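You operate a simulated robot arm through the tools that you are given. There is no shell and no other tool. Be economical: measure what you need, move in short steps, check, and stop when the job is done.

Carry out the task below with a simulated two-armed robot. There is one attempt and no reset: what you move stays moved.

Task
Put the banded bottle that says "clove" from the top of the trolley on the white scent card there and the banded bottle labelled "rose" on the top of the glass cabinet. Take the stock can from the counter and put it on the top of the picking table. Take the slim cedar bottle and leave it in the parcel bin. Put one of the cylinders from the liquid bench on the counter. Put the white-ringed cylinder on the packing table. Put the tiny yellow-ringed beaker in the bottom of the sink. Put the packet labelled "iris" from the counter on the sample card there and the packet labelled "lavender" on the shelf of the open shelf. Push the sink cupboard door shut. Take the weight tag marked "650-749 g" from the weighing table and leave it on the liquid bench. Lift the sonic bath lid open. Any order will do. Set down upright: banded bottle, stock can, slim cedar bottle, cylinder, white-ringed cylinder, tiny yellow-ringed beaker.
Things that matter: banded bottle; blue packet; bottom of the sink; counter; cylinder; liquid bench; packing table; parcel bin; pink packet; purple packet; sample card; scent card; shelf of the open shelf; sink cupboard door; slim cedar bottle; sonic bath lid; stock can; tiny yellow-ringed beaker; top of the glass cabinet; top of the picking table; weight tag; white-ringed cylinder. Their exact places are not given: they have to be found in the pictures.

The check looks at the end state, three seconds after you hand in, the way a careful person would. Anything else that was tipped, shoved, dropped, spilled or broken makes it a failure. Lids that push on must go on centred and level and be pressed home; caps that screw on are set level and turned clockwise until they are tight.

Robot
Two 7-joint arms with two-finger parallel grippers on one trunk, on a base that drives. Base frame: it is fixed to the floor where the robot stands at the start and does not move with it; the origin is under the middle of the robot, x ahead of it, y to its left, z up. Lengths are in mm, angles in rad, forces in N, time in s.
The left shoulder is at the start at [70, 188, 1240], the right one opposite. With the tool pointing down near the work surface each hand reaches from about 160 to 760 mm from the robot's upright axis, wherever it stands, measured 20 degrees to its own side. Places, roughly: blue packet, pink packet, purple packet [-2000, -3500, 750]; bottom of the sink [-2600, -5600, 700]; counter [-2000, -3000, 800]; cylinder [-2500, -3000, 750]; liquid bench [-2600, -3500, 800]; packing table [-2400, 1400, 900]; parcel bin [-1000, 1400, 600]; sample card [-2000, -4000, 750]; shelf of the open shelf [100, -5700, 600]; sink cupboard door [-2900, -5100, 500]; slim cedar bottle [-2000, -2750, 750]; sonic bath lid [-2300, -5700, 1100]; stock can [-2250, -2750, 750]; tiny yellow-ringed beaker [-2750, -3500, 750]; top of the glass cabinet [500, 1500, 1200]; top of the picking table [-4800, -100, 800]; weight tag [-5000, -5250, 750]; white-ringed cylinder [-2750, -3250, 750]. Payload 3.91 kg a hand.
Tool frame (each hand has its own): the origin (TCP) lies between the finger pads and is the grasp point; the fingertips stand 30 mm ahead of it; z points along the fingers, y is the line along which they close. Largest opening 110 mm; finger width 20, thickness 10; the body of the gripper, 48 by 112 mm, starts 55 mm behind the TCP.
Orientation is that of the tool frame in the base frame, as [roll, pitch, yaw] about the fixed x, y, z axes, in that order (R = Rz(yaw) Ry(pitch) Rx(roll)). With the fingers straight down and closing along the base's y, the tool's x points along the base's -x, its y along +y and its z along -z.

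Tools
- The arms move only by the tool move_arm. It takes "left_series", "right_series" or both (then of equal length, played together; a hand with none holds still); each is a list of rows, each a list of 2 entries, a list of its own where there are three numbers: the shift along the tool's x, y, z in mm, then the turn, a rotation vector about the tool's x, y, z in rad. In form: [[[x, y, z], [ax, ay, az]], ...]. A call has 1 to 8 rows; each row is the pose to reach, as a shift and turn from the pose commanded when the call began, along the tool's axes at that moment. "left_gripper" and "right_gripper" are, for a hand that has rows, the gripper command, from -1 (fully open) to 1 (shut), values between in proportion, set as the call begins (left out, the last holds). Each row takes 0.2 s and may step no farther than 50 mm and 0.15 rad from the row before; otherwise, or with a gripper value out of range, the whole call is refused. Where a pose cannot be reached the arm comes as near as it can. A force on the tool above 40 N (or 10 N above the force at the start of the call, whichever is more), or a blocked arm, ends the call early, and 0.2 s more pass. The fingers move at their own pace (about 72 mm/s each) and stop on an object; they squeeze with about 27 N. The grip force told is the motor's: it shows also when the fingers shut on nothing. Time passes only in rows, and 0.2 s behind the last, so rows that repeat a pose let the fingers close. It gives the time, the measured TCP pose, the force on the tool (base axes), the opening and the grip force at its end, in the units of the frame above (readings bear some noise), with the torque about the TCP (base axes, N m) and any sound that the robot's microphone picked up.
- Cameras (640 x 400 px; columns grow to the right, rows downward): "scene" is now at [131.2, -33.1, 1464.2]; the picture's right is [-0.35, -0.94, -0.00], its down [-0.58, 0.22, -0.79] and it looks along [0.74, -0.28, -0.62] (base axes); focal length 262 px, centre (320, 200). "left" rides on the left gripper at [72, -17, -103] in its tool frame; the picture's right is [0.23, 0.97, 0.00], its down [-0.76, 0.18, -0.62] and it looks along [-0.61, 0.14, 0.78] (tool axes); focal length 222 px, centre (320, 200). "right" rides on the right gripper at [72, 17, -103] in its tool frame; the picture's right is [-0.23, 0.97, 0.00], its down [-0.76, -0.18, -0.62] and it looks along [-0.61, -0.14, 0.78] (tool axes); focal length 222 px, centre (320, 200).
- capture(camera): a new picture of that camera. The clock stands still meanwhile.
- move_column(by): slides the trunk up (or, below 0, down) by that many mm; the arms and the scene camera ride with it, the base frame stays. It gives what a move gives, with no picture.
- roll_base(legs): drives the robot by 1 to 6 legs, each [ahead, turn to the left] in mm and rad, along the robot's own axes; the way and the turn of a leg run together, so that a leg with both is an arc; at most 1500 mm and 3.142 rad a leg. The arms and the cameras ride along, it lands a little off, and it stops where it bumps. It gives what a move gives.
- aim_head(pan, tilt): turns the head with the scene camera to pan (to the left, within 1.501 rad either way) and tilt (down, from -0.506 to 1.204), counted from straight ahead of the robot. It gives what a move gives.
- measure_at(camera, pixels): for up to 12 pixels [column, row] of the newest picture of that camera ("zoom" is the newest enlarged one), the place [x, y, z] in the base frame of the surface seen there, good to about 2 mm. The clock stands still meanwhile.
- inspect(camera, box): a new picture of the part [left, top, right, bottom] of that camera's present view, enlarged. The clock stands still meanwhile.
- close_job(): hands the job in; it is judged then, once.

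Keep the steps short. Do not move on a guess: measure, check each grasp and each placing, and mend mistakes. In all there are 364 turns and 304 pictures (those below and enlarged ones count). Leave the grippers open and the arms clear of the work at the hand-in unless told otherwise, and finish with a single line.

The tools are called after "Call:" as a command line: name --argument value ..., lists and objects as JSON in quotes. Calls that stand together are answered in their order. move_arm: Moves the arms, as the interface text tells. Its arguments: {"type":"object","properties":{"left_series":{"type":"array"},"left_gripper":{"type":"number"},"right_series":{"type":"array"},"right_gripper":{"type":"number"}},"required":[]} The other tools are called the same way: move_column (by) slides the trunk up or down; roll_base (legs) drives the base; aim_head (pan, tilt) turns the head that bears the scene camera; capture (camera) takes a picture; measure_at (camera, pixels) gives the place of the surface under pixels of a picture; inspect (camera, box) takes an enlarged picture of a part of a camera's view; close_job () hands the job in.

At the start:

```text
time: 0.0
left_eef_pos: [620.8, 124.7, 1116.7]
left_tool_rot: [3.14, 0.001, 3.14]
left_contact_force: [0.1, 0.0, 0.2]
left_torque: [-0.01, 0.02, 0.02]
left_gripper_width: 109.9
left_gripper_force: 0.0
right_eef_pos: [518.1, -366.0, 1197.3]
right_tool_rot: [-3.142, 0.001, -3.142]
right_contact_force: [0.0, 0.3, -0.5]
right_torque: [-0.01, 0.01, 0.01]
right_gripper_width: 109.9
right_gripper_force: 0.1
trunk travel left (down, up): [-750.0, 190.0]
robot x, y, heading: [-1.4, 2.0, -0.002]
head pan, tilt: [-0.361, 0.663]
```

scene: 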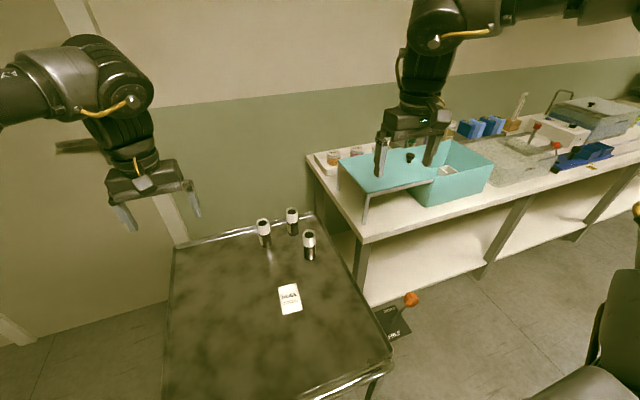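
right: 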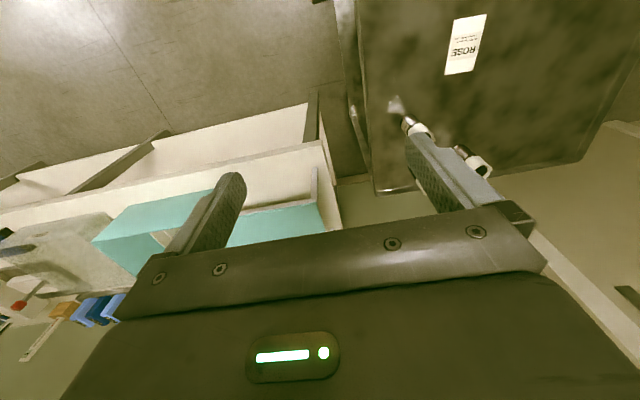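
left: 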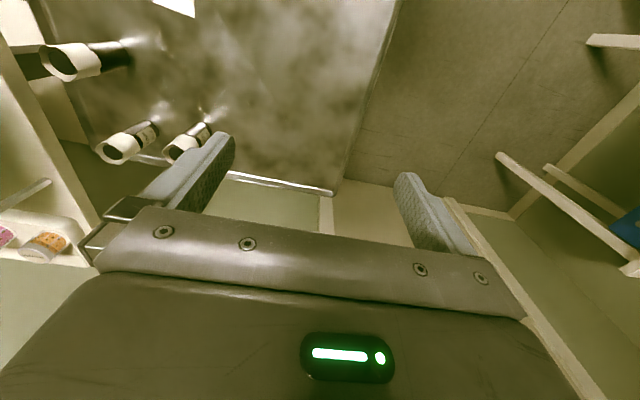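

I see three banded bottles on the trolley at about (264,232), (292,220), (309,245) and a card at (290,298). I'll enlarge that part to read labels.

Call:
inspect --camera "scene" --box '[230, 190, 350, 265]'

Call:
measure_at --camera "scene" --pixels '[[264, 222], [292, 211], [309, 234], [290, 298], [220, 300], [180, 250], [310, 220], [265, 247], [293, 234], [309, 260]]'

```text
5.33 times, centred on (290, 228) of scene
```

zoom: 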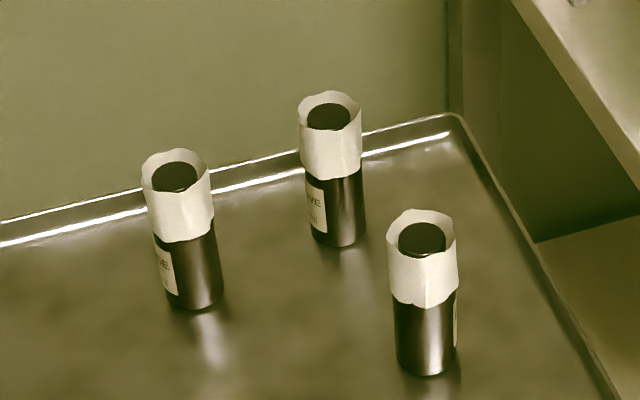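

```text
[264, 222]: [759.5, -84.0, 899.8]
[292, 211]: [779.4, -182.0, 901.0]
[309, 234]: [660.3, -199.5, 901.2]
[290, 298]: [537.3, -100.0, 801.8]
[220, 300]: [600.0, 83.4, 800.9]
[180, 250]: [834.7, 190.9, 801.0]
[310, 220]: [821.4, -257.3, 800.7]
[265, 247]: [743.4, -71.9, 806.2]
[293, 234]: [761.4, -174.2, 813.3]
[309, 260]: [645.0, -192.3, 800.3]
```

The labels face left. I'll look closer through the hand cameras and at the card.

Call:
inspect --camera "left" --box '[30, 20, 230, 170]'

Call:
inspect --camera "right" --box '[380, 0, 540, 190]'

Call:
inspect --camera "scene" --box '[250, 210, 310, 250]'

Call:
inspect --camera "scene" --box '[260, 275, 320, 320]'

```text
2.67 times, centred on (130, 95) of left
```

zoom: 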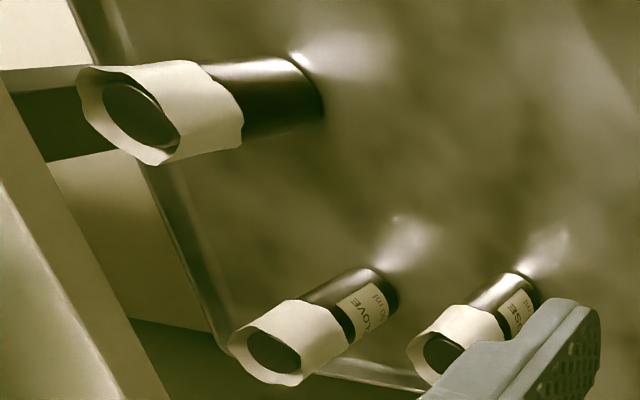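

```text
2.11 times, centred on (460, 95) of right
```

zoom: 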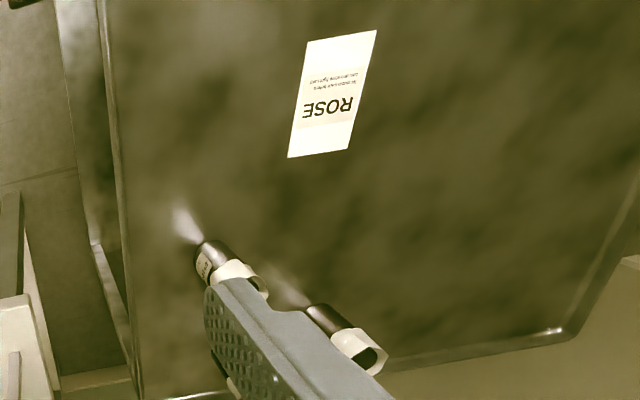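

```text
10.00 times, centred on (280, 230) of scene
```

zoom: 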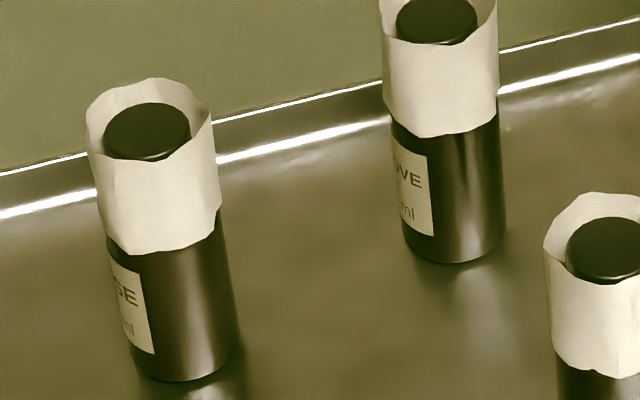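

```text
8.89 times, centred on (290, 298) of scene
```

zoom: 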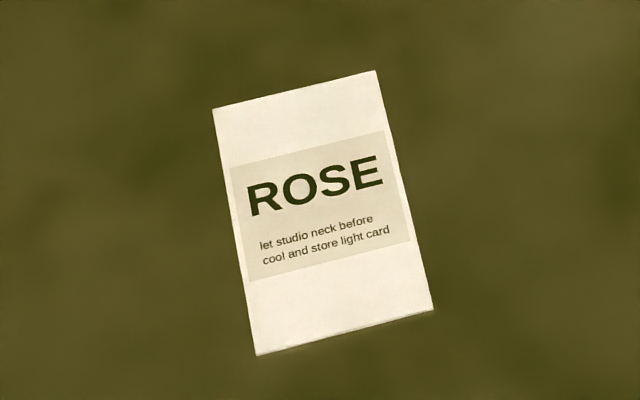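

Clove is the back right bottle (cap about (777,-181)); rose is the left one. I need to see the trolley's near edge before driving closer.

Call:
aim_head --pan 0 --tilt 1.0

Call:
capture --camera "scene"

```text
time: 0.8
left_eef_pos: [621.6, 124.6, 1118.8]
left_tool_rot: [-3.142, 0.002, -3.141]
left_contact_force: [0.1, 0.6, -0.3]
left_torque: [0.03, -0.03, -0.02]
left_gripper_width: 110.0
left_gripper_force: 0.1
right_eef_pos: [517.3, -365.9, 1198.1]
right_tool_rot: [3.141, 0.002, -3.141]
right_contact_force: [0.0, 0.1, -0.9]
right_torque: [-0.03, -0.02, -0.04]
right_gripper_width: 109.8
right_gripper_force: 0.0
trunk travel left (down, up): [-750.0, 190.0]
robot x, y, heading: [-0.0, -1.7, 0.002]
head pan, tilt: [0.0, 1.0]
```

```text
295 pictures are left
```

scene: 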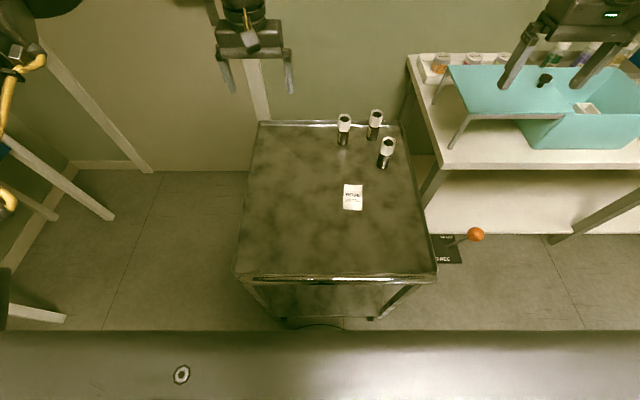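

I'll measure the trolley edge, the robot's front and the card corners.

Call:
measure_at --camera "scene" --pixels '[[330, 275], [320, 335], [320, 325], [344, 185], [362, 184], [343, 209], [361, 210], [343, 117], [375, 112], [388, 140], [345, 305], [238, 270]]'

Call:
inspect --camera "scene" --box '[320, 100, 416, 160]'

```text
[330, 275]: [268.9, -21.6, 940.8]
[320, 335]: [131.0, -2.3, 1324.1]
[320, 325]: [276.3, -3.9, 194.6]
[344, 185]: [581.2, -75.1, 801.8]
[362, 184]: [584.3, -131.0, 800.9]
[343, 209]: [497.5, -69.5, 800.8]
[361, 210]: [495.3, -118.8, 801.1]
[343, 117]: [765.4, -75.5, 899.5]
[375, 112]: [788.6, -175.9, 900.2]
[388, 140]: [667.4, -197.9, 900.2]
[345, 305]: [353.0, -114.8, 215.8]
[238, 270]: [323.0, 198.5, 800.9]
```

```text
6.67 times, centred on (368, 130) of scene
```

zoom: 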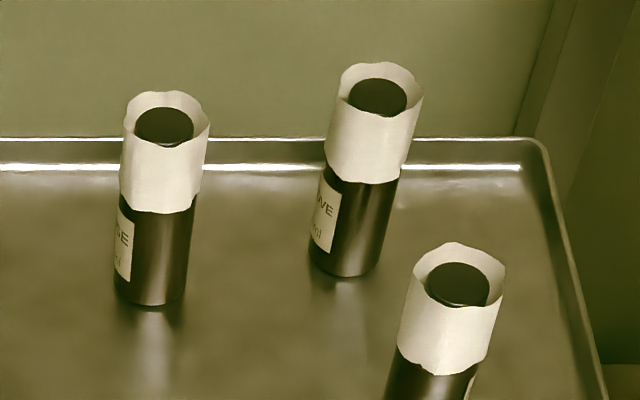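

I'll measure the collar rim heights and the lower collar edge.

Call:
measure_at --camera "zoom" --pixels '[[350, 80], [412, 90], [377, 97], [374, 122], [366, 150], [360, 200], [345, 268], [163, 128], [163, 175], [458, 285], [458, 330], [325, 140]]'

```text
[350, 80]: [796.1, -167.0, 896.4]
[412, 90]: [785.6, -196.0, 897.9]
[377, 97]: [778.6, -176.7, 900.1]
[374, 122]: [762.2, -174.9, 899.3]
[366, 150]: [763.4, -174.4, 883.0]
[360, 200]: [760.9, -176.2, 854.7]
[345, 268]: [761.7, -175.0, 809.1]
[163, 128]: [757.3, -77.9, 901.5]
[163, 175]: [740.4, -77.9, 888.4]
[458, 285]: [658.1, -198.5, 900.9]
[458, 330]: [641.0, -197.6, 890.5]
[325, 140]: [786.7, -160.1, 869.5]
```

The collar is flush with the glass (radius about 19), so a top-down grasp works. Right hand moves above the clove bottle at (779,-177), half open.

Call:
move_arm --right_series '[[[-33, 23.6, 19], [0, 0, 0]], [[-66, 47.2, 38], [0, 0, 0]], [[-98, 70.8, 57], [0, 0, 0]], [[-131, 94.4, 76], [0, 0, 0]], [[-164, 118, 95], [0, 0, 0]], [[-196, 142, 114], [0, 0, 0]], [[-229, 165, 133], [0, 0, 0]], [[-262, 189, 152], [0, 0, 0]]]' --right_gripper -0.27

Call:
capture --camera "scene"

```text
time: 2.6
left_eef_pos: [620.8, 124.3, 1116.8]
left_tool_rot: [-3.141, 0.0, 3.141]
left_contact_force: [0.0, -0.3, 0.3]
left_torque: [0.03, 0.02, 0.01]
left_gripper_width: 110.2
left_gripper_force: 0.2
right_eef_pos: [579.6, -313.6, 1082.2]
right_tool_rot: [3.141, 0.002, -3.141]
right_contact_force: [-0.8, -1.2, 0.7]
right_torque: [0.0, -0.03, 0.02]
right_gripper_width: 69.8
right_gripper_force: 0.0
right hand out of reach, approached as far as the arm can: row 2, 3, 4, 5, 6, 7, 8
trunk travel left (down, up): [-750.0, 190.0]
robot x, y, heading: [-0.2, -1.0, 0.002]
head pan, tilt: [0.0, 1.0]
```

```text
293 pictures are left
```

scene: 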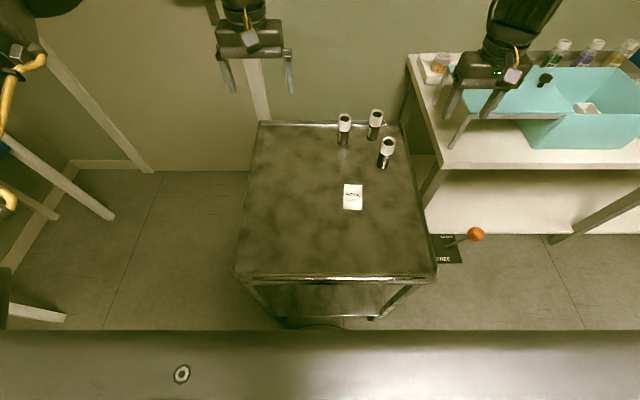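

Top-down at this height is out of reach. I'll creep 30 mm closer (gap seen is about 45), raise the trunk, then tilt the hand forward for reach.

Call:
roll_base --legs '[[30, 0]]'

Call:
move_column --by 100

Call:
move_arm --right_series '[[[0, 0, 40], [0, -0.13, 0]], [[0, 10, 80], [0, -0.26, 0]], [[0, 20, 120], [0, -0.39, 0]], [[0, 30, 160], [0, -0.52, 0]], [[-40, 50, 175], [0, -0.52, 0]], [[-80, 70, 190], [0, -0.52, 0]], [[-120, 90, 195], [0, -0.52, 0]], [[-140, 110, 195], [0, -0.52, 0]]]'

```text
time: 3.5
left_eef_pos: [643.5, 123.6, 1120.2]
left_tool_rot: [3.141, 0.002, -3.141]
left_contact_force: [0.3, -0.4, 0.5]
left_torque: [0.02, -0.04, 0.01]
left_gripper_width: 110.0
left_gripper_force: 0.1
right_eef_pos: [603.7, -312.9, 1085.3]
right_tool_rot: [3.14, 0.008, -3.141]
right_contact_force: [-0.4, -0.1, 0.2]
right_torque: [0.0, -0.03, 0.0]
right_gripper_width: 69.9
right_gripper_force: 0.0
trunk travel left (down, up): [-750.0, 190.0]
robot x, y, heading: [25.3, -1.0, 0.002]
head pan, tilt: [0.0, 1.0]
```

```text
time: 4.8
left_eef_pos: [648.8, 123.6, 1216.5]
left_tool_rot: [-3.141, -0.001, 3.14]
left_contact_force: [0.5, -0.8, -0.3]
left_torque: [0.01, 0.04, 0.0]
left_gripper_width: 109.9
left_gripper_force: 0.1
right_eef_pos: [608.6, -312.6, 1183.4]
right_tool_rot: [3.139, 0.0, -3.141]
right_contact_force: [-0.2, -0.6, 0.2]
right_torque: [0.01, 0.01, 0.01]
right_gripper_width: 70.2
right_gripper_force: 0.1
trunk travel left (down, up): [-850.0, 90.0]
robot x, y, heading: [28.6, -3.4, 0.001]
head pan, tilt: [0.0, 1.0]
```

```text
time: 6.6
left_eef_pos: [647.6, 124.6, 1218.5]
left_tool_rot: [-3.141, -0.001, -3.141]
left_contact_force: [-0.2, 0.3, 0.8]
left_torque: [0.02, -0.02, 0.02]
left_gripper_width: 110.0
left_gripper_force: 0.1
right_eef_pos: [649.3, -301.7, 1072.3]
right_tool_rot: [3.138, 0.523, 3.14]
right_contact_force: [-0.3, 0.2, -0.3]
right_torque: [0.0, 0.0, 0.02]
right_gripper_width: 69.8
right_gripper_force: 0.0
right hand out of reach, approached as far as the arm can: row 4, 5, 6, 7, 8
trunk travel left (down, up): [-850.0, 90.0]
robot x, y, heading: [22.1, -2.1, -0.001]
head pan, tilt: [0.0, 1.0]
```

Still out of reach; I'll test lowering straight down, where reach should grow.

Call:
move_arm --right_series '[[[20, 10, 35], [0, 0, 0]], [[40, 20, 69], [0, 0, 0]], [[60, 30, 104], [0, 0, 0]], [[80, 45, 139], [0, 0, 0]]]'

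```text
time: 7.6
left_eef_pos: [647.3, 124.3, 1217.9]
left_tool_rot: [3.141, -0.001, -3.14]
left_contact_force: [-0.5, 1.0, -0.3]
left_torque: [0.02, 0.01, 0.0]
left_gripper_width: 110.1
left_gripper_force: 0.0
right_eef_pos: [602.1, -321.0, 1027.5]
right_tool_rot: [3.138, 0.524, 3.141]
right_contact_force: [-0.5, 0.2, -0.2]
right_torque: [0.02, 0.02, 0.02]
right_gripper_width: 69.8
right_gripper_force: 0.1
right hand out of reach, approached as far as the arm can: row 1, 2, 3, 4
trunk travel left (down, up): [-850.0, 90.0]
robot x, y, heading: [25.1, -1.8, -0.0]
head pan, tilt: [0.0, 1.0]
```

I'll pull back toward the robot to a clearly reachable pose and untilt, then go down before going forward.

Call:
move_arm --right_series '[[[40, -10, -20], [0, 0, 0]], [[80, -20, -45], [0, 0.13, 0]], [[120, -30, -65], [0, 0.26, 0]], [[160, -40, -85], [0, 0.39, 0]], [[200, -50, -105], [0, 0.52, 0]], [[200, -50, -105], [0, 0.52, 0]]]'

```text
time: 9.0
left_eef_pos: [647.8, 125.5, 1217.7]
left_tool_rot: [-3.141, 0.001, -3.141]
left_contact_force: [1.3, 0.3, 0.1]
left_torque: [0.03, 0.04, 0.05]
left_gripper_width: 110.1
left_gripper_force: 0.0
right_eef_pos: [377.4, -371.3, 1016.7]
right_tool_rot: [3.141, 0.003, 3.14]
right_contact_force: [0.4, 1.1, -0.7]
right_torque: [-0.02, 0.01, 0.0]
right_gripper_width: 69.9
right_gripper_force: 0.0
trunk travel left (down, up): [-850.0, 90.0]
robot x, y, heading: [30.1, 1.2, -0.002]
head pan, tilt: [0.0, 1.0]
```

Call:
move_arm --right_series '[[[-35, 25, 8], [0, 0, 0]], [[-70, 50, 16], [0, 0, 0]], [[-105, 75, 24], [0, 0, 0]], [[-140, 100, 32], [0, 0, 0]], [[-175, 120, 40], [0, 0, 0]], [[-220, 130, 48], [0, 0, 0]], [[-265, 140, 56], [0, 0, 0]], [[-310, 150, 60], [0, 0, 0]]]'

```text
time: 10.8
left_eef_pos: [648.8, 124.2, 1217.3]
left_tool_rot: [-3.141, 0.001, -3.141]
left_contact_force: [0.0, 1.0, -0.3]
left_torque: [-0.04, 0.01, -0.03]
left_gripper_width: 110.0
left_gripper_force: 0.1
right_eef_pos: [561.8, -318.6, 1057.0]
right_tool_rot: [3.139, 0.005, 3.141]
right_contact_force: [-0.1, 0.2, -0.6]
right_torque: [0.04, -0.03, 0.01]
right_gripper_width: 69.8
right_gripper_force: 0.0
right hand out of reach, approached as far as the arm can: row 3, 4, 5, 6, 7, 8
trunk travel left (down, up): [-850.0, 90.0]
robot x, y, heading: [27.3, 0.1, 0.0]
head pan, tilt: [0.0, 1.0]
```

The reach grows with lower shoulders, so I'll raise the hands relative to the trunk and then lower the column 300.

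Call:
move_arm --right_series '[[[20, 0, -45], [0, 0, 0]], [[40, 0, -90], [0, 0, 0]], [[40, 0, -135], [0, 0, 0]], [[40, 0, -180], [0, 0, 0]], [[40, 0, -225], [0, 0, 0]], [[40, 0, -250], [0, 0, 0]]]' --left_series '[[[10, 0, -30], [0, 0, 0]], [[20, 0, -60], [0, 0, 0]], [[30, 0, -90], [0, 0, 0]], [[30, 0, -120], [0, 0, 0]], [[30, 0, -120], [0, 0, 0]], [[30, 0, -120], [0, 0, 0]]]'

Call:
move_column --by -300

Call:
move_arm --right_series '[[[-40, 25, 0], [0, 0, 0]], [[-80, 50, 0], [0, 0, 0]], [[-120, 75, 0], [0, 0, 0]], [[-160, 100, 0], [0, 0, 0]], [[-200, 120, 0], [0, 0, 0]], [[-240, 140, 0], [0, 0, 0]]]'

Call:
capture --camera "scene"

```text
time: 12.2
left_eef_pos: [619.0, 124.4, 1337.2]
left_tool_rot: [-3.14, 0.0, -3.141]
left_contact_force: [-0.4, 0.4, -0.3]
left_torque: [-0.01, 0.01, -0.02]
left_gripper_width: 109.8
left_gripper_force: 0.1
right_eef_pos: [520.5, -316.7, 1307.8]
right_tool_rot: [-3.141, 0.003, -3.142]
right_contact_force: [-0.2, 0.4, -0.3]
right_torque: [-0.02, 0.04, -0.01]
right_gripper_width: 69.7
right_gripper_force: 0.0
trunk travel left (down, up): [-850.0, 90.0]
robot x, y, heading: [27.4, -0.4, 0.003]
head pan, tilt: [0.0, 1.0]
```

```text
time: 15.2
left_eef_pos: [617.8, 122.0, 1038.2]
left_tool_rot: [3.141, 0.0, 3.141]
left_contact_force: [0.1, 0.1, 0.3]
left_torque: [0.0, 0.0, 0.0]
left_gripper_width: 110.0
left_gripper_force: 0.1
right_eef_pos: [521.1, -316.5, 1006.5]
right_tool_rot: [3.14, 0.004, 3.141]
right_contact_force: [-0.7, 0.4, -0.8]
right_torque: [0.02, -0.02, -0.03]
right_gripper_width: 69.7
right_gripper_force: 0.0
trunk travel left (down, up): [-550.0, 390.0]
robot x, y, heading: [27.5, -0.0, -0.001]
head pan, tilt: [0.0, 1.0]
```

```text
time: 16.6
left_eef_pos: [617.6, 124.0, 1036.8]
left_tool_rot: [3.142, 0.001, 3.141]
left_contact_force: [0.2, 0.0, 0.3]
left_torque: [-0.01, 0.0, 0.01]
left_gripper_width: 110.0
left_gripper_force: 0.1
right_eef_pos: [564.8, -299.0, 966.7]
right_tool_rot: [3.138, 0.005, -3.141]
right_contact_force: [-1.6, 1.2, -0.1]
right_torque: [-0.01, 0.01, -0.01]
right_gripper_width: 70.0
right_gripper_force: 0.1
right hand out of reach, approached as far as the arm can: row 1, 2, 3, 4, 5, 6
trunk travel left (down, up): [-550.0, 390.0]
robot x, y, heading: [29.6, 0.3, -0.001]
head pan, tilt: [0.0, 1.0]
```

```text
292 pictures are left
```

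scene: 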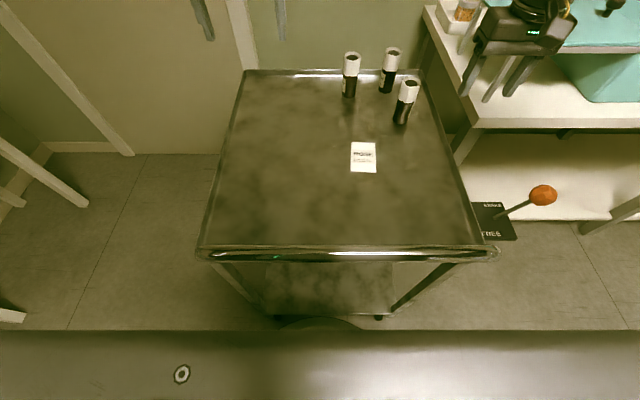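

Reach improved by going lower. I'll measure the base arc seen at (315,322) and probe forward at a lower hand height.

Call:
measure_at --camera "scene" --pixels '[[318, 323], [300, 325], [345, 255], [300, 285], [300, 300], [385, 315], [275, 315], [490, 250], [205, 250]]'

Call:
move_arm --right_series '[[[-10, 0, 25], [0, 0, 0]], [[-20, 0, 50], [0, 0, 0]], [[-40, 5, 60], [0, 0, 0]], [[-60, 10, 65], [0, 0, 0]], [[-80, 15, 65], [0, 0, 0]]]'

```text
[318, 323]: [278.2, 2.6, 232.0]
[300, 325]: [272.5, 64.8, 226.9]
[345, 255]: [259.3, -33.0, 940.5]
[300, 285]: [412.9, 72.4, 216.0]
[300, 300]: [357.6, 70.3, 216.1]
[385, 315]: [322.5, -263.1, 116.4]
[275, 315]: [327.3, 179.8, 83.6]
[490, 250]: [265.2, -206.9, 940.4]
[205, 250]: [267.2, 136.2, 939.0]
```

```text
time: 17.8
left_eef_pos: [617.0, 123.2, 1039.4]
left_tool_rot: [3.141, 0.001, 3.141]
left_contact_force: [0.3, 0.2, 0.1]
left_torque: [0.02, 0.02, -0.02]
left_gripper_width: 110.0
left_gripper_force: 0.0
right_eef_pos: [598.9, -305.5, 896.2]
right_tool_rot: [3.138, 0.004, -3.141]
right_contact_force: [-0.4, 0.2, 0.3]
right_torque: [-0.02, 0.02, 0.0]
right_gripper_width: 69.9
right_gripper_force: 0.0
right hand out of reach, approached as far as the arm can: row 3, 4, 5
trunk travel left (down, up): [-550.0, 390.0]
robot x, y, heading: [25.7, -1.6, -0.005]
head pan, tilt: [0.0, 1.0]
```

I want to see the right arm's posture to understand what limits it.

Call:
aim_head --pan -0.6 --tilt 0.5

Call:
capture --camera "scene"

```text
time: 18.8
left_eef_pos: [617.1, 123.2, 1037.6]
left_tool_rot: [3.141, 0.001, -3.141]
left_contact_force: [-1.0, -0.5, 0.6]
left_torque: [0.01, 0.0, 0.02]
left_gripper_width: 109.9
left_gripper_force: 0.1
right_eef_pos: [600.7, -305.5, 895.7]
right_tool_rot: [3.139, 0.004, -3.141]
right_contact_force: [-0.9, -0.2, -0.3]
right_torque: [-0.02, -0.01, -0.01]
right_gripper_width: 69.8
right_gripper_force: 0.1
trunk travel left (down, up): [-550.0, 390.0]
robot x, y, heading: [30.3, -2.4, 0.0]
head pan, tilt: [-0.6, 0.499]
```

```text
291 pictures are left
```

scene: 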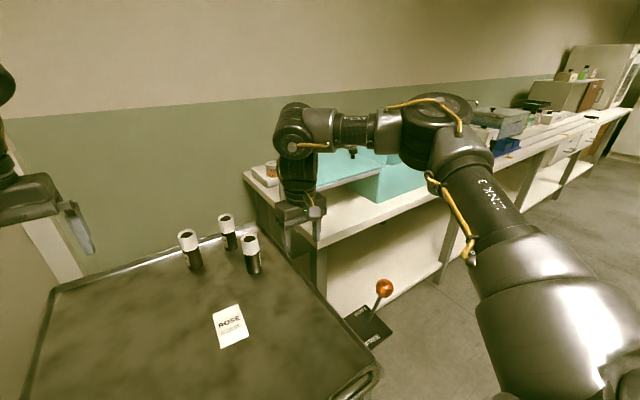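

The elbow is bent sideways, not stretched, so the limit may be elsewhere. I'll probe small forward steps at several heights with the hand turned about its axis.

Call:
move_arm --right_series '[[[0, 0, 0], [0, 0, 0.15]], [[0, 0, 0], [0, 0, 0.3]], [[0, 0, 0], [0, 0, 0.45]], [[-15, 0, 0], [0, 0, 0.6]], [[-30, 0, 0], [0, 0, 0.6]], [[-45, 0, 0], [0, 0, 0.6]]]'

Call:
move_arm --right_series '[[[10, 0, -10], [0, 0, -0.15]], [[10, 0, -10], [0, 0, -0.3]], [[10, 0, -10], [0, 0, -0.45]], [[10, 0, -10], [0, 0, -0.6]], [[10, 0, -10], [0, 0, -0.75]], [[10, 0, -10], [0, 0, -0.9]], [[10, 0, -10], [0, 0, -1.05]], [[10, 0, -10], [0, 0, -1.2]]]'

Call:
move_arm --right_series '[[[-13, -8, 0], [0, 0, 0]], [[-26, -16, 0], [0, 0, 0]], [[-39, -24, 0], [0, 0, 0]]]'

```text
time: 20.2
left_eef_pos: [616.8, 124.7, 1038.6]
left_tool_rot: [-3.14, 0.0, 3.141]
left_contact_force: [0.3, -0.5, -0.5]
left_torque: [0.02, 0.0, -0.02]
left_gripper_width: 109.9
left_gripper_force: 0.0
right_eef_pos: [611.5, -323.8, 893.9]
right_tool_rot: [3.138, 0.003, 2.541]
right_contact_force: [-0.5, -0.5, -1.0]
right_torque: [0.01, 0.02, 0.03]
right_gripper_width: 69.8
right_gripper_force: 0.1
right hand out of reach, approached as far as the arm can: row 4, 5, 6
trunk travel left (down, up): [-550.0, 390.0]
robot x, y, heading: [28.3, 1.7, 0.002]
head pan, tilt: [-0.6, 0.499]
```

```text
time: 22.0
left_eef_pos: [617.5, 123.8, 1038.9]
left_tool_rot: [-3.141, 0.001, -3.141]
left_contact_force: [0.0, 0.2, 0.6]
left_torque: [-0.01, -0.01, 0.0]
left_gripper_width: 109.8
left_gripper_force: 0.0
right_eef_pos: [604.8, -317.8, 903.5]
right_tool_rot: [3.141, 0.004, -2.54]
right_contact_force: [-0.5, 0.1, -0.6]
right_torque: [0.01, 0.05, 0.02]
right_gripper_width: 69.9
right_gripper_force: 0.1
trunk travel left (down, up): [-550.0, 390.0]
robot x, y, heading: [24.5, -3.6, 0.001]
head pan, tilt: [-0.6, 0.499]
```

```text
time: 22.8
left_eef_pos: [618.8, 123.0, 1037.7]
left_tool_rot: [-3.142, 0.0, -3.141]
left_contact_force: [0.0, 0.2, 0.2]
left_torque: [0.0, 0.04, 0.05]
left_gripper_width: 110.0
left_gripper_force: 0.0
right_eef_pos: [617.0, -331.7, 895.4]
right_tool_rot: [3.141, 0.007, -2.541]
right_contact_force: [0.1, 0.2, 0.0]
right_torque: [0.02, -0.05, 0.03]
right_gripper_width: 70.1
right_gripper_force: 0.1
right hand out of reach, approached as far as the arm can: row 1, 2, 3
trunk travel left (down, up): [-550.0, 390.0]
robot x, y, heading: [25.9, 0.9, -0.002]
head pan, tilt: [-0.6, 0.499]
```

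The boundary looks like the elbow is stuck outward. I'll bring the hand in and to the left near the body, unturned, so the elbow can reconfigure, then extend again.

Call:
move_arm --right_series '[[[15, 37, -14], [0, 0, 0.1]], [[30, 75, -28], [0, 0, 0.2]], [[45, 113, -42], [0, 0, 0.3]], [[60, 150, -56], [0, 0, 0.4]], [[75, 188, -70], [0, 0, 0.5]], [[90, 226, -84], [0, 0, 0.6]], [[105, 263, -98], [0, 0, 0.6]], [[121, 301, -112], [0, 0, 0.6]]]'

Call:
move_arm --right_series '[[[-45, 5, 0], [0, 0, 0]], [[-90, 10, 0], [0, 0, 0]], [[-135, 10, 0], [0, 0, 0]], [[-180, 5, 0], [0, 0, 0]], [[-225, 0, 0], [0, 0, 0]], [[-270, -5, 0], [0, 0, 0]], [[-315, -15, 0], [0, 0, 0]], [[-360, -25, 0], [0, 0, 0]]]'

Call:
capture --camera "scene"

```text
time: 24.6
left_eef_pos: [617.8, 124.5, 1036.7]
left_tool_rot: [-3.141, 0.001, -3.14]
left_contact_force: [0.1, -0.1, 0.2]
left_torque: [0.01, 0.02, 0.01]
left_gripper_width: 110.1
left_gripper_force: 0.1
right_eef_pos: [453.4, -247.6, 1002.7]
right_tool_rot: [3.14, 0.004, 3.141]
right_contact_force: [-0.4, 0.1, -0.2]
right_torque: [0.01, 0.01, -0.01]
right_gripper_width: 69.9
right_gripper_force: 0.0
right hand out of reach, approached as far as the arm can: row 5, 6, 7, 8
trunk travel left (down, up): [-550.0, 390.0]
robot x, y, heading: [30.0, -0.6, -0.003]
head pan, tilt: [-0.6, 0.499]
```

```text
time: 26.4
left_eef_pos: [618.6, 123.5, 1037.1]
left_tool_rot: [-3.141, -0.002, -3.142]
left_contact_force: [0.5, 0.0, 0.1]
left_torque: [0.02, 0.05, 0.01]
left_gripper_width: 109.9
left_gripper_force: 0.1
right_eef_pos: [616.3, -348.0, 935.8]
right_tool_rot: [3.131, 0.02, 3.141]
right_contact_force: [1.5, -0.2, 1.5]
right_torque: [0.01, 0.04, 0.0]
right_gripper_width: 69.8
right_gripper_force: 0.0
right hand out of reach, approached as far as the arm can: row 1, 2, 3, 4, 5, 6, 7, 8
trunk travel left (down, up): [-550.0, 390.0]
robot x, y, heading: [26.2, 0.2, 0.0]
head pan, tilt: [-0.6, 0.499]
```

```text
290 pictures are left
```

scene: 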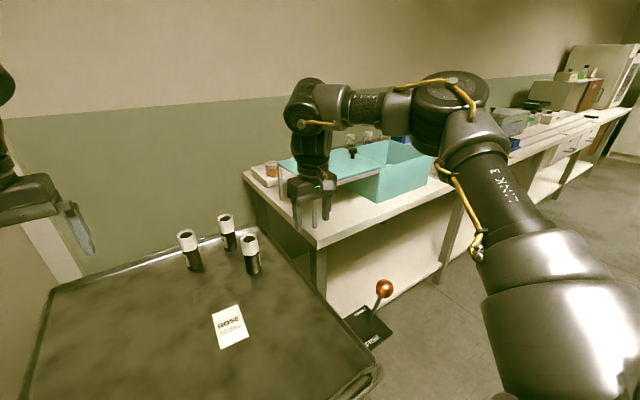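

The right arm seems stuck in an elbow-out posture while the left got further inward. I'll look at the left arm for comparison.

Call:
aim_head --pan 0.6 --tilt 0.4

Call:
capture --camera "scene"

```text
time: 27.8
left_eef_pos: [618.3, 124.0, 1037.2]
left_tool_rot: [-3.141, 0.0, -3.14]
left_contact_force: [0.8, -0.7, -0.3]
left_torque: [0.01, -0.02, -0.02]
left_gripper_width: 110.0
left_gripper_force: 0.1
right_eef_pos: [614.6, -346.5, 937.1]
right_tool_rot: [3.13, 0.018, 3.141]
right_contact_force: [-0.3, -0.2, 0.1]
right_torque: [-0.02, -0.01, 0.01]
right_gripper_width: 69.7
right_gripper_force: 0.1
trunk travel left (down, up): [-550.0, 390.0]
robot x, y, heading: [28.6, -1.0, 0.001]
head pan, tilt: [0.6, 0.4]
```

```text
289 pictures are left
```

scene: 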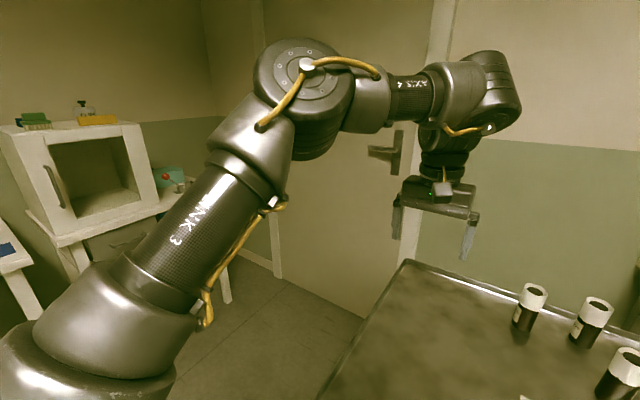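

I'll lift and retract the right hand, creep 20 mm and turn right so the bottles lie on the left hand's own side.

Call:
move_arm --right_series '[[[20, 0, -40], [0, 0, 0]], [[50, 0, -80], [0, 0, 0]], [[80, 0, -120], [0, 0, 0]], [[110, 0, -160], [0, 0, 0]], [[140, 0, -200], [0, 0, 0]], [[170, 0, -240], [0, 0, 0]], [[200, 0, -270], [0, 0, 0]], [[220, 0, -300], [0, 0, 0]]]'

Call:
roll_base --legs '[[18, 0], [0, -0.5]]'

Call:
aim_head --pan 0.25 --tilt 0.75

Call:
capture --camera "scene"

```text
time: 29.6
left_eef_pos: [617.2, 123.7, 1038.5]
left_tool_rot: [-3.141, 0.001, 3.141]
left_contact_force: [-0.2, 0.1, 0.9]
left_torque: [-0.01, 0.0, 0.0]
left_gripper_width: 110.0
left_gripper_force: 0.1
right_eef_pos: [369.6, -344.0, 1157.4]
right_tool_rot: [3.135, 0.011, 3.141]
right_contact_force: [0.0, 1.0, -0.2]
right_torque: [0.03, 0.01, 0.0]
right_gripper_width: 69.7
right_gripper_force: 0.1
right hand out of reach, approached as far as the arm can: row 1, 4, 5, 6, 7, 8
trunk travel left (down, up): [-550.0, 390.0]
robot x, y, heading: [25.8, -0.5, 0.004]
head pan, tilt: [0.6, 0.4]
```

```text
time: 30.3
left_eef_pos: [618.2, 123.9, 1038.0]
left_tool_rot: [-3.141, 0.001, 3.141]
left_contact_force: [-0.5, 0.2, 0.1]
left_torque: [-0.01, 0.04, 0.01]
left_gripper_width: 110.0
left_gripper_force: 0.1
right_eef_pos: [370.2, -344.1, 1156.6]
right_tool_rot: [3.132, 0.007, -3.141]
right_contact_force: [-0.8, 0.7, 0.0]
right_torque: [-0.01, 0.0, 0.03]
right_gripper_width: 70.0
right_gripper_force: 0.0
trunk travel left (down, up): [-550.0, 390.0]
robot x, y, heading: [25.6, 0.5, 0.0]
head pan, tilt: [0.6, 0.4]
stopped in leg 1: the robot was blocked; the commanded pose is now the measured one
```

```text
time: 31.1
left_eef_pos: [616.8, 123.0, 1038.2]
left_tool_rot: [-3.141, 0.0, 3.141]
left_contact_force: [-0.8, 0.1, 0.6]
left_torque: [-0.01, 0.0, 0.0]
left_gripper_width: 110.1
left_gripper_force: 0.0
right_eef_pos: [371.2, -344.9, 1157.0]
right_tool_rot: [3.134, 0.008, -3.14]
right_contact_force: [0.1, -0.2, -0.3]
right_torque: [-0.04, -0.01, -0.02]
right_gripper_width: 70.2
right_gripper_force: 0.1
trunk travel left (down, up): [-550.0, 390.0]
robot x, y, heading: [27.2, 2.5, -0.003]
head pan, tilt: [0.25, 0.75]
```

```text
288 pictures are left
```

scene: 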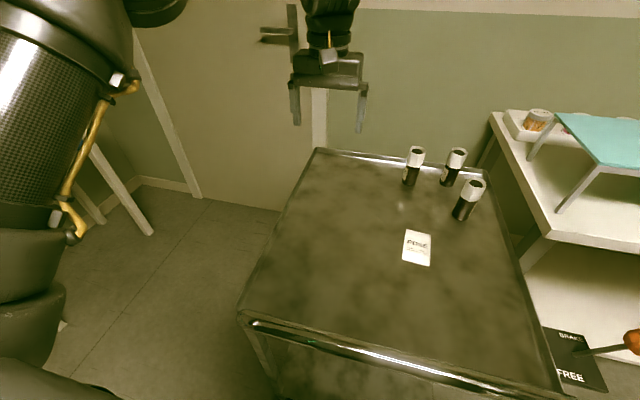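

Blocked against the trolley; I'll turn right in place instead.

Call:
roll_base --legs '[[0, -0.5]]'

Call:
capture --camera "scene"

Call:
measure_at --camera "scene" --pixels '[[320, 200]]'

```text
time: 33.0
left_eef_pos: [605.2, -173.4, 1038.4]
left_tool_rot: [3.141, 0.0, 2.643]
left_contact_force: [0.0, -0.2, 1.1]
left_torque: [0.0, -0.01, 0.0]
left_gripper_width: 110.0
left_gripper_force: 0.1
right_eef_pos: [165.0, -466.0, 1157.2]
right_tool_rot: [3.135, 0.009, 2.644]
right_contact_force: [0.0, 0.2, 0.6]
right_torque: [0.02, -0.03, -0.01]
right_gripper_width: 70.1
right_gripper_force: 0.2
trunk travel left (down, up): [-550.0, 390.0]
robot x, y, heading: [28.0, 1.4, -0.5]
head pan, tilt: [0.25, 0.75]
```

```text
287 pictures are left
```

scene: 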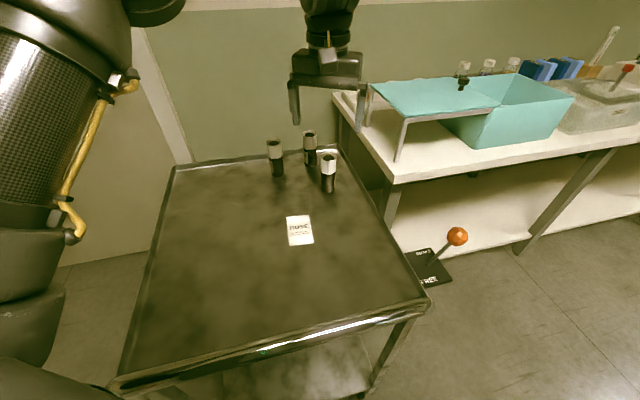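

```text
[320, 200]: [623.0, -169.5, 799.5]
```

Left hand goes toward a point above the clove bottle (about 156 ahead, 80 left), staying above the bottles.

Call:
move_arm --left_series '[[[-20, 10, 12], [0, 0, 0]], [[-40, 20, 24], [0, 0, 0]], [[-60, 30, 36], [0, 0, 0]], [[-80, 40, 48], [0, 0, 0]], [[-100, 50, 60], [0, 0, 0]], [[-120, 60, 72], [0, 0, 0]], [[-140, 70, 80], [0, 0, 0]], [[-156, 80, 88], [0, 0, 0]]]' --left_gripper -0.27

```text
time: 34.8
left_eef_pos: [699.4, -174.4, 964.8]
left_tool_rot: [-3.141, 0.002, 2.642]
left_contact_force: [-0.7, 0.0, 0.1]
left_torque: [0.03, 0.01, -0.01]
left_gripper_width: 69.7
left_gripper_force: 0.2
left hand out of reach, approached as far as the arm can: row 4, 5, 6, 7, 8
right_eef_pos: [164.4, -467.2, 1156.0]
right_tool_rot: [3.134, 0.008, 2.644]
right_contact_force: [1.0, 0.0, 0.4]
right_torque: [0.01, 0.02, 0.02]
right_gripper_width: 69.6
right_gripper_force: 0.2
trunk travel left (down, up): [-550.0, 390.0]
robot x, y, heading: [25.9, 3.0, -0.503]
head pan, tilt: [0.25, 0.75]
```

Much better: 696 mm. I'll raise the trunk 80 so the hand sits lower relative to the shoulder and go on.

Call:
move_column --by 80

Call:
move_arm --left_series '[[[0, 0, 20], [0, 0, 0]], [[0, 0, 50], [0, 0, 0]], [[0, 0, 80], [0, 0, 0]], [[-20, 10, 90], [0, 0, 0]], [[-40, 20, 95], [0, 0, 0]], [[-60, 30, 95], [0, 0, 0]], [[-73, 36, 95], [0, 0, 0]]]'

```text
time: 35.9
left_eef_pos: [699.6, -173.2, 1045.9]
left_tool_rot: [3.141, 0.0, 2.642]
left_contact_force: [0.6, -0.3, 0.3]
left_torque: [-0.04, 0.0, 0.03]
left_gripper_width: 69.9
left_gripper_force: 0.0
right_eef_pos: [164.6, -467.1, 1236.6]
right_tool_rot: [3.135, 0.01, 2.644]
right_contact_force: [0.3, 0.4, 0.6]
right_torque: [-0.01, 0.0, -0.02]
right_gripper_width: 69.7
right_gripper_force: 0.1
trunk travel left (down, up): [-630.0, 310.0]
robot x, y, heading: [27.2, -0.7, -0.494]
head pan, tilt: [0.25, 0.75]
```

```text
time: 37.5
left_eef_pos: [727.3, -177.1, 949.7]
left_tool_rot: [-3.14, 0.002, 2.643]
left_contact_force: [0.1, -0.2, -0.2]
left_torque: [-0.02, -0.03, -0.02]
left_gripper_width: 70.0
left_gripper_force: 0.1
left hand out of reach, approached as far as the arm can: row 5, 6, 7
right_eef_pos: [163.2, -466.9, 1236.1]
right_tool_rot: [3.133, 0.008, 2.644]
right_contact_force: [-0.4, -0.2, 1.3]
right_torque: [-0.02, 0.0, 0.01]
right_gripper_width: 69.8
right_gripper_force: 0.1
trunk travel left (down, up): [-630.0, 310.0]
robot x, y, heading: [23.8, 0.7, -0.501]
head pan, tilt: [0.25, 0.75]
```

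52 mm short; a 0.35 rad forward tilt will close that.

Call:
move_arm --left_series '[[[0, 0, 0], [0, -0.12, 0]], [[-10, 5, 0], [0, -0.24, 0]], [[-25, 13, 0], [0, -0.35, 0]], [[-46, 25, 0], [0, -0.35, 0]], [[-46, 25, 0], [0, -0.35, 0]]]'

Call:
capture --camera "left"

```text
time: 38.7
left_eef_pos: [780.9, -178.2, 950.4]
left_tool_rot: [3.14, 0.353, 2.641]
left_contact_force: [-1.0, -0.4, 0.4]
left_torque: [0.01, 0.01, 0.02]
left_gripper_width: 70.1
left_gripper_force: 0.2
right_eef_pos: [163.9, -466.0, 1237.1]
right_tool_rot: [3.135, 0.01, 2.642]
right_contact_force: [-0.1, 0.1, 0.4]
right_torque: [-0.03, -0.01, 0.01]
right_gripper_width: 70.0
right_gripper_force: 0.0
trunk travel left (down, up): [-630.0, 310.0]
robot x, y, heading: [26.8, -4.9, -0.499]
head pan, tilt: [0.25, 0.75]
```

```text
286 pictures are left
```

left: 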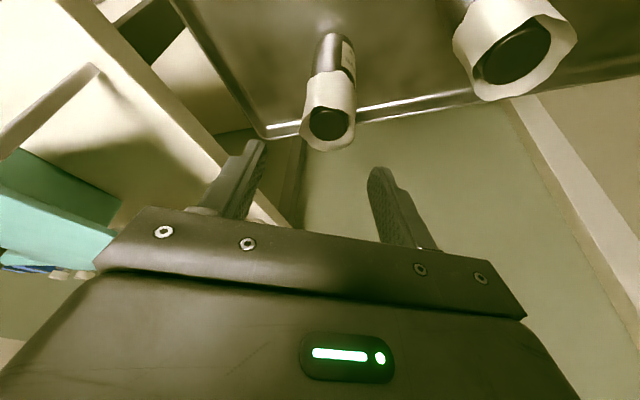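

Reached (781,-178,950). I'll verify the bottle's cap position at pixel (330,122) from this view before descending.

Call:
measure_at --camera "left" --pixels '[[328, 125], [512, 52], [332, 95]]'

Call:
inspect --camera "left" --box '[280, 20, 380, 160]'

```text
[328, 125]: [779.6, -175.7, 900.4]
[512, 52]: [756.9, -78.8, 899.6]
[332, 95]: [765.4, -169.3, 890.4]
```

```text
2.86 times, centred on (330, 90) of left
```

zoom: 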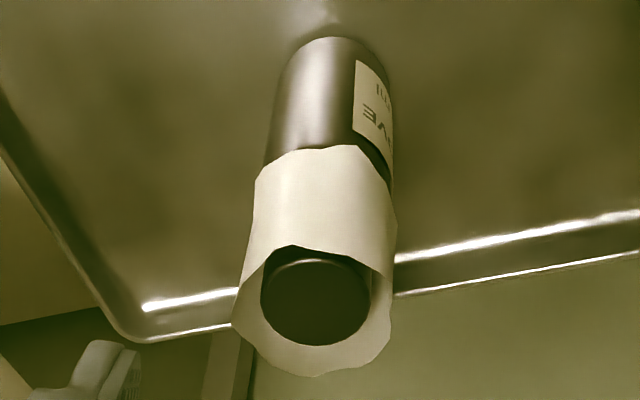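

Confirmed at (779.6,-175.7). Descending 92 mm vertically, then closing.

Call:
move_arm --left_series '[[[11, 1, 29], [0, 0, 0]], [[22, 1, 58], [0, 0, 0]], [[31.8, 1, 86], [0, 0, 0]], [[31.8, 1, 86], [0, 0, 0]]]'

Call:
move_arm --left_series '[[[0, 0, 0], [0, 0, 0]], [[0, 0, 0], [0, 0, 0]], [[0, 0, 0], [0, 0, 0]]]' --left_gripper 1

```text
time: 39.7
left_eef_pos: [780.2, -177.5, 857.6]
left_tool_rot: [3.141, 0.353, 2.643]
left_contact_force: [-0.3, 0.6, 0.8]
left_torque: [0.02, 0.0, 0.0]
left_gripper_width: 70.0
left_gripper_force: 0.1
right_eef_pos: [164.5, -467.3, 1236.7]
right_tool_rot: [3.137, 0.011, 2.644]
right_contact_force: [0.5, 0.4, -0.6]
right_torque: [0.0, 0.02, -0.01]
right_gripper_width: 70.1
right_gripper_force: 0.0
trunk travel left (down, up): [-630.0, 310.0]
robot x, y, heading: [30.2, -2.9, -0.496]
head pan, tilt: [0.25, 0.75]
```

```text
time: 40.5
left_eef_pos: [781.1, -177.8, 857.7]
left_tool_rot: [-3.141, 0.35, 2.642]
left_contact_force: [0.0, -0.2, -0.7]
left_torque: [0.0, 0.01, -0.02]
left_gripper_width: 35.9
left_gripper_force: 26.7
right_eef_pos: [164.7, -465.8, 1236.7]
right_tool_rot: [3.134, 0.009, 2.645]
right_contact_force: [-0.9, 0.4, -0.3]
right_torque: [0.01, -0.03, 0.03]
right_gripper_width: 69.8
right_gripper_force: 0.1
trunk travel left (down, up): [-630.0, 310.0]
robot x, y, heading: [28.0, 0.9, -0.498]
head pan, tilt: [0.25, 0.75]
```

Gripped (35.9 mm). Lifting 105 mm straight up in two looks.

Call:
move_arm --left_series '[[[-5, 0, -14], [0, 0, 0]], [[-12, 0, -33], [0, 0, 0]], [[-24, 0, -66], [0, 0, 0]], [[-37, 0, -100], [0, 0, 0]]]'

Call:
capture --camera "scene"

```text
time: 41.5
left_eef_pos: [779.0, -176.4, 966.0]
left_tool_rot: [-3.14, 0.35, 2.642]
left_contact_force: [-0.2, -0.8, -0.9]
left_torque: [-0.01, -0.02, 0.01]
left_gripper_width: 35.8
left_gripper_force: 26.9
right_eef_pos: [163.0, -466.8, 1236.5]
right_tool_rot: [3.135, 0.01, 2.643]
right_contact_force: [0.3, -0.3, 0.5]
right_torque: [-0.01, -0.02, 0.02]
right_gripper_width: 70.0
right_gripper_force: 0.0
trunk travel left (down, up): [-630.0, 310.0]
robot x, y, heading: [27.1, -0.2, -0.499]
head pan, tilt: [0.25, 0.75]
```

```text
284 pictures are left
```

scene: 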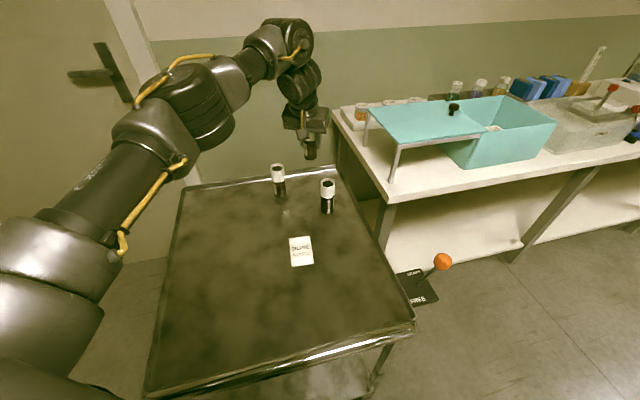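

Bottle is held upright. Moving it horizontally above the card centre (540,-98).

Call:
move_arm --left_series '[[[38, -8, -14], [0, 0, 0]], [[77, -16, -28], [0, 0, 0]], [[115, -24, -42], [0, 0, 0]], [[153, -32, -56], [0, 0, 0]], [[192, -40, -70], [0, 0, 0]], [[230, -47, -84], [0, 0, 0]], [[230, -47, -84], [0, 0, 0]]]'

Call:
capture --camera "scene"

```text
time: 43.1
left_eef_pos: [599.2, -112.5, 966.7]
left_tool_rot: [-3.141, 0.351, 2.64]
left_contact_force: [0.5, -0.6, -1.3]
left_torque: [0.0, -0.02, 0.0]
left_gripper_width: 36.0
left_gripper_force: 26.8
left hand out of reach, approached as far as the arm can: row 5, 6, 7
right_eef_pos: [165.0, -466.7, 1236.8]
right_tool_rot: [3.133, 0.009, 2.644]
right_contact_force: [0.4, 0.0, -0.1]
right_torque: [0.01, 0.02, 0.02]
right_gripper_width: 70.0
right_gripper_force: 0.0
trunk travel left (down, up): [-630.0, 310.0]
robot x, y, heading: [25.4, -2.5, -0.498]
head pan, tilt: [0.25, 0.75]
```

```text
283 pictures are left
```

scene: 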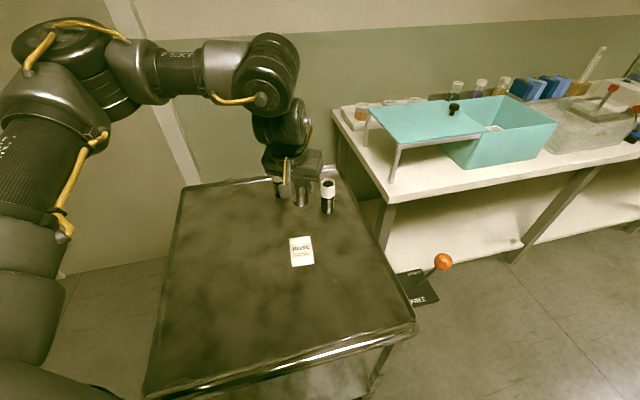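

The tilted pose can't come nearer, so I'll drive the base back 57 mm, which carries the bottle to the card, then trim sideways.

Call:
roll_base --legs '[[-57, 0]]'

Call:
move_arm --left_series '[[[0, -16, 0], [0, 0, 0]], [[0, -16, 0], [0, 0, 0]]]'

Call:
capture --camera "scene"

```text
time: 44.1
left_eef_pos: [550.9, -85.0, 964.4]
left_tool_rot: [-3.139, 0.349, 2.64]
left_contact_force: [-0.7, -0.4, -0.8]
left_torque: [-0.02, 0.02, 0.0]
left_gripper_width: 36.0
left_gripper_force: 27.0
right_eef_pos: [114.8, -440.0, 1236.6]
right_tool_rot: [3.135, 0.009, 2.643]
right_contact_force: [0.1, 0.2, -0.4]
right_torque: [-0.01, -0.06, -0.02]
right_gripper_width: 70.1
right_gripper_force: 0.1
trunk travel left (down, up): [-630.0, 310.0]
robot x, y, heading: [-18.6, 29.4, -0.495]
head pan, tilt: [0.25, 0.75]
```

```text
time: 44.7
left_eef_pos: [545.9, -97.9, 965.4]
left_tool_rot: [-3.14, 0.347, 2.638]
left_contact_force: [-0.9, 0.6, -1.0]
left_torque: [-0.05, -0.03, 0.0]
left_gripper_width: 35.8
left_gripper_force: 27.1
left hand out of reach, approached as far as the arm can: row 1, 2
right_eef_pos: [114.8, -438.2, 1238.4]
right_tool_rot: [3.135, 0.009, 2.643]
right_contact_force: [-0.5, 0.5, -0.4]
right_torque: [0.0, 0.04, 0.03]
right_gripper_width: 70.0
right_gripper_force: 0.1
trunk travel left (down, up): [-630.0, 310.0]
robot x, y, heading: [-24.3, 30.6, -0.498]
head pan, tilt: [0.25, 0.75]
```

```text
282 pictures are left
```

scene: 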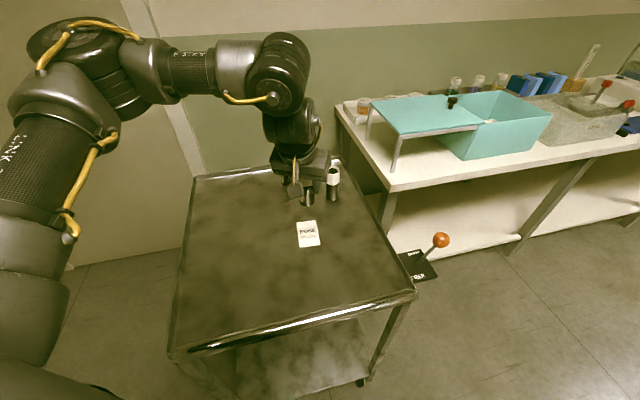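

Bottle is above the card. I'll check the card position and lower via the column by 104 mm.

Call:
measure_at --camera "scene" --pixels '[[308, 234], [298, 222], [314, 221], [300, 247], [319, 245]]'

Call:
move_column --by -104

Call:
capture --camera "left"

```text
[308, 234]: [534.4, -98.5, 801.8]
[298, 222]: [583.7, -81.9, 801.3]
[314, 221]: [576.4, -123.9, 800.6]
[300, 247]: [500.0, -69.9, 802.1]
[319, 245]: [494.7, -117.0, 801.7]
```

```text
time: 46.1
left_eef_pos: [547.3, -99.9, 861.8]
left_tool_rot: [-3.14, 0.348, 2.636]
left_contact_force: [-0.1, 0.0, -0.7]
left_torque: [0.0, -0.02, -0.02]
left_gripper_width: 36.0
left_gripper_force: 26.9
right_eef_pos: [114.4, -438.3, 1133.1]
right_tool_rot: [3.134, 0.007, 2.646]
right_contact_force: [-0.1, -0.1, 0.1]
right_torque: [0.01, 0.0, 0.01]
right_gripper_width: 69.9
right_gripper_force: 0.0
trunk travel left (down, up): [-526.0, 414.0]
robot x, y, heading: [-26.5, 27.5, -0.498]
head pan, tilt: [0.25, 0.75]
```

```text
281 pictures are left
```

left: 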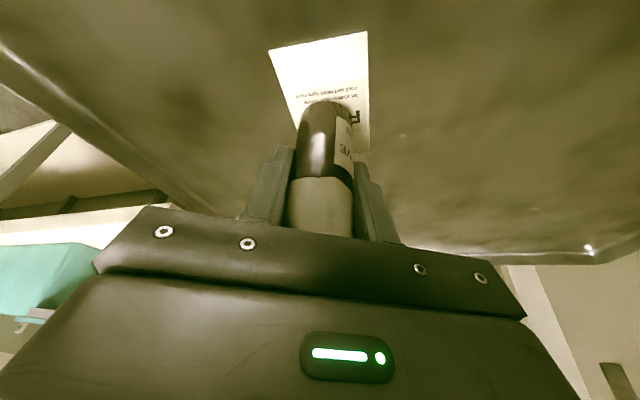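

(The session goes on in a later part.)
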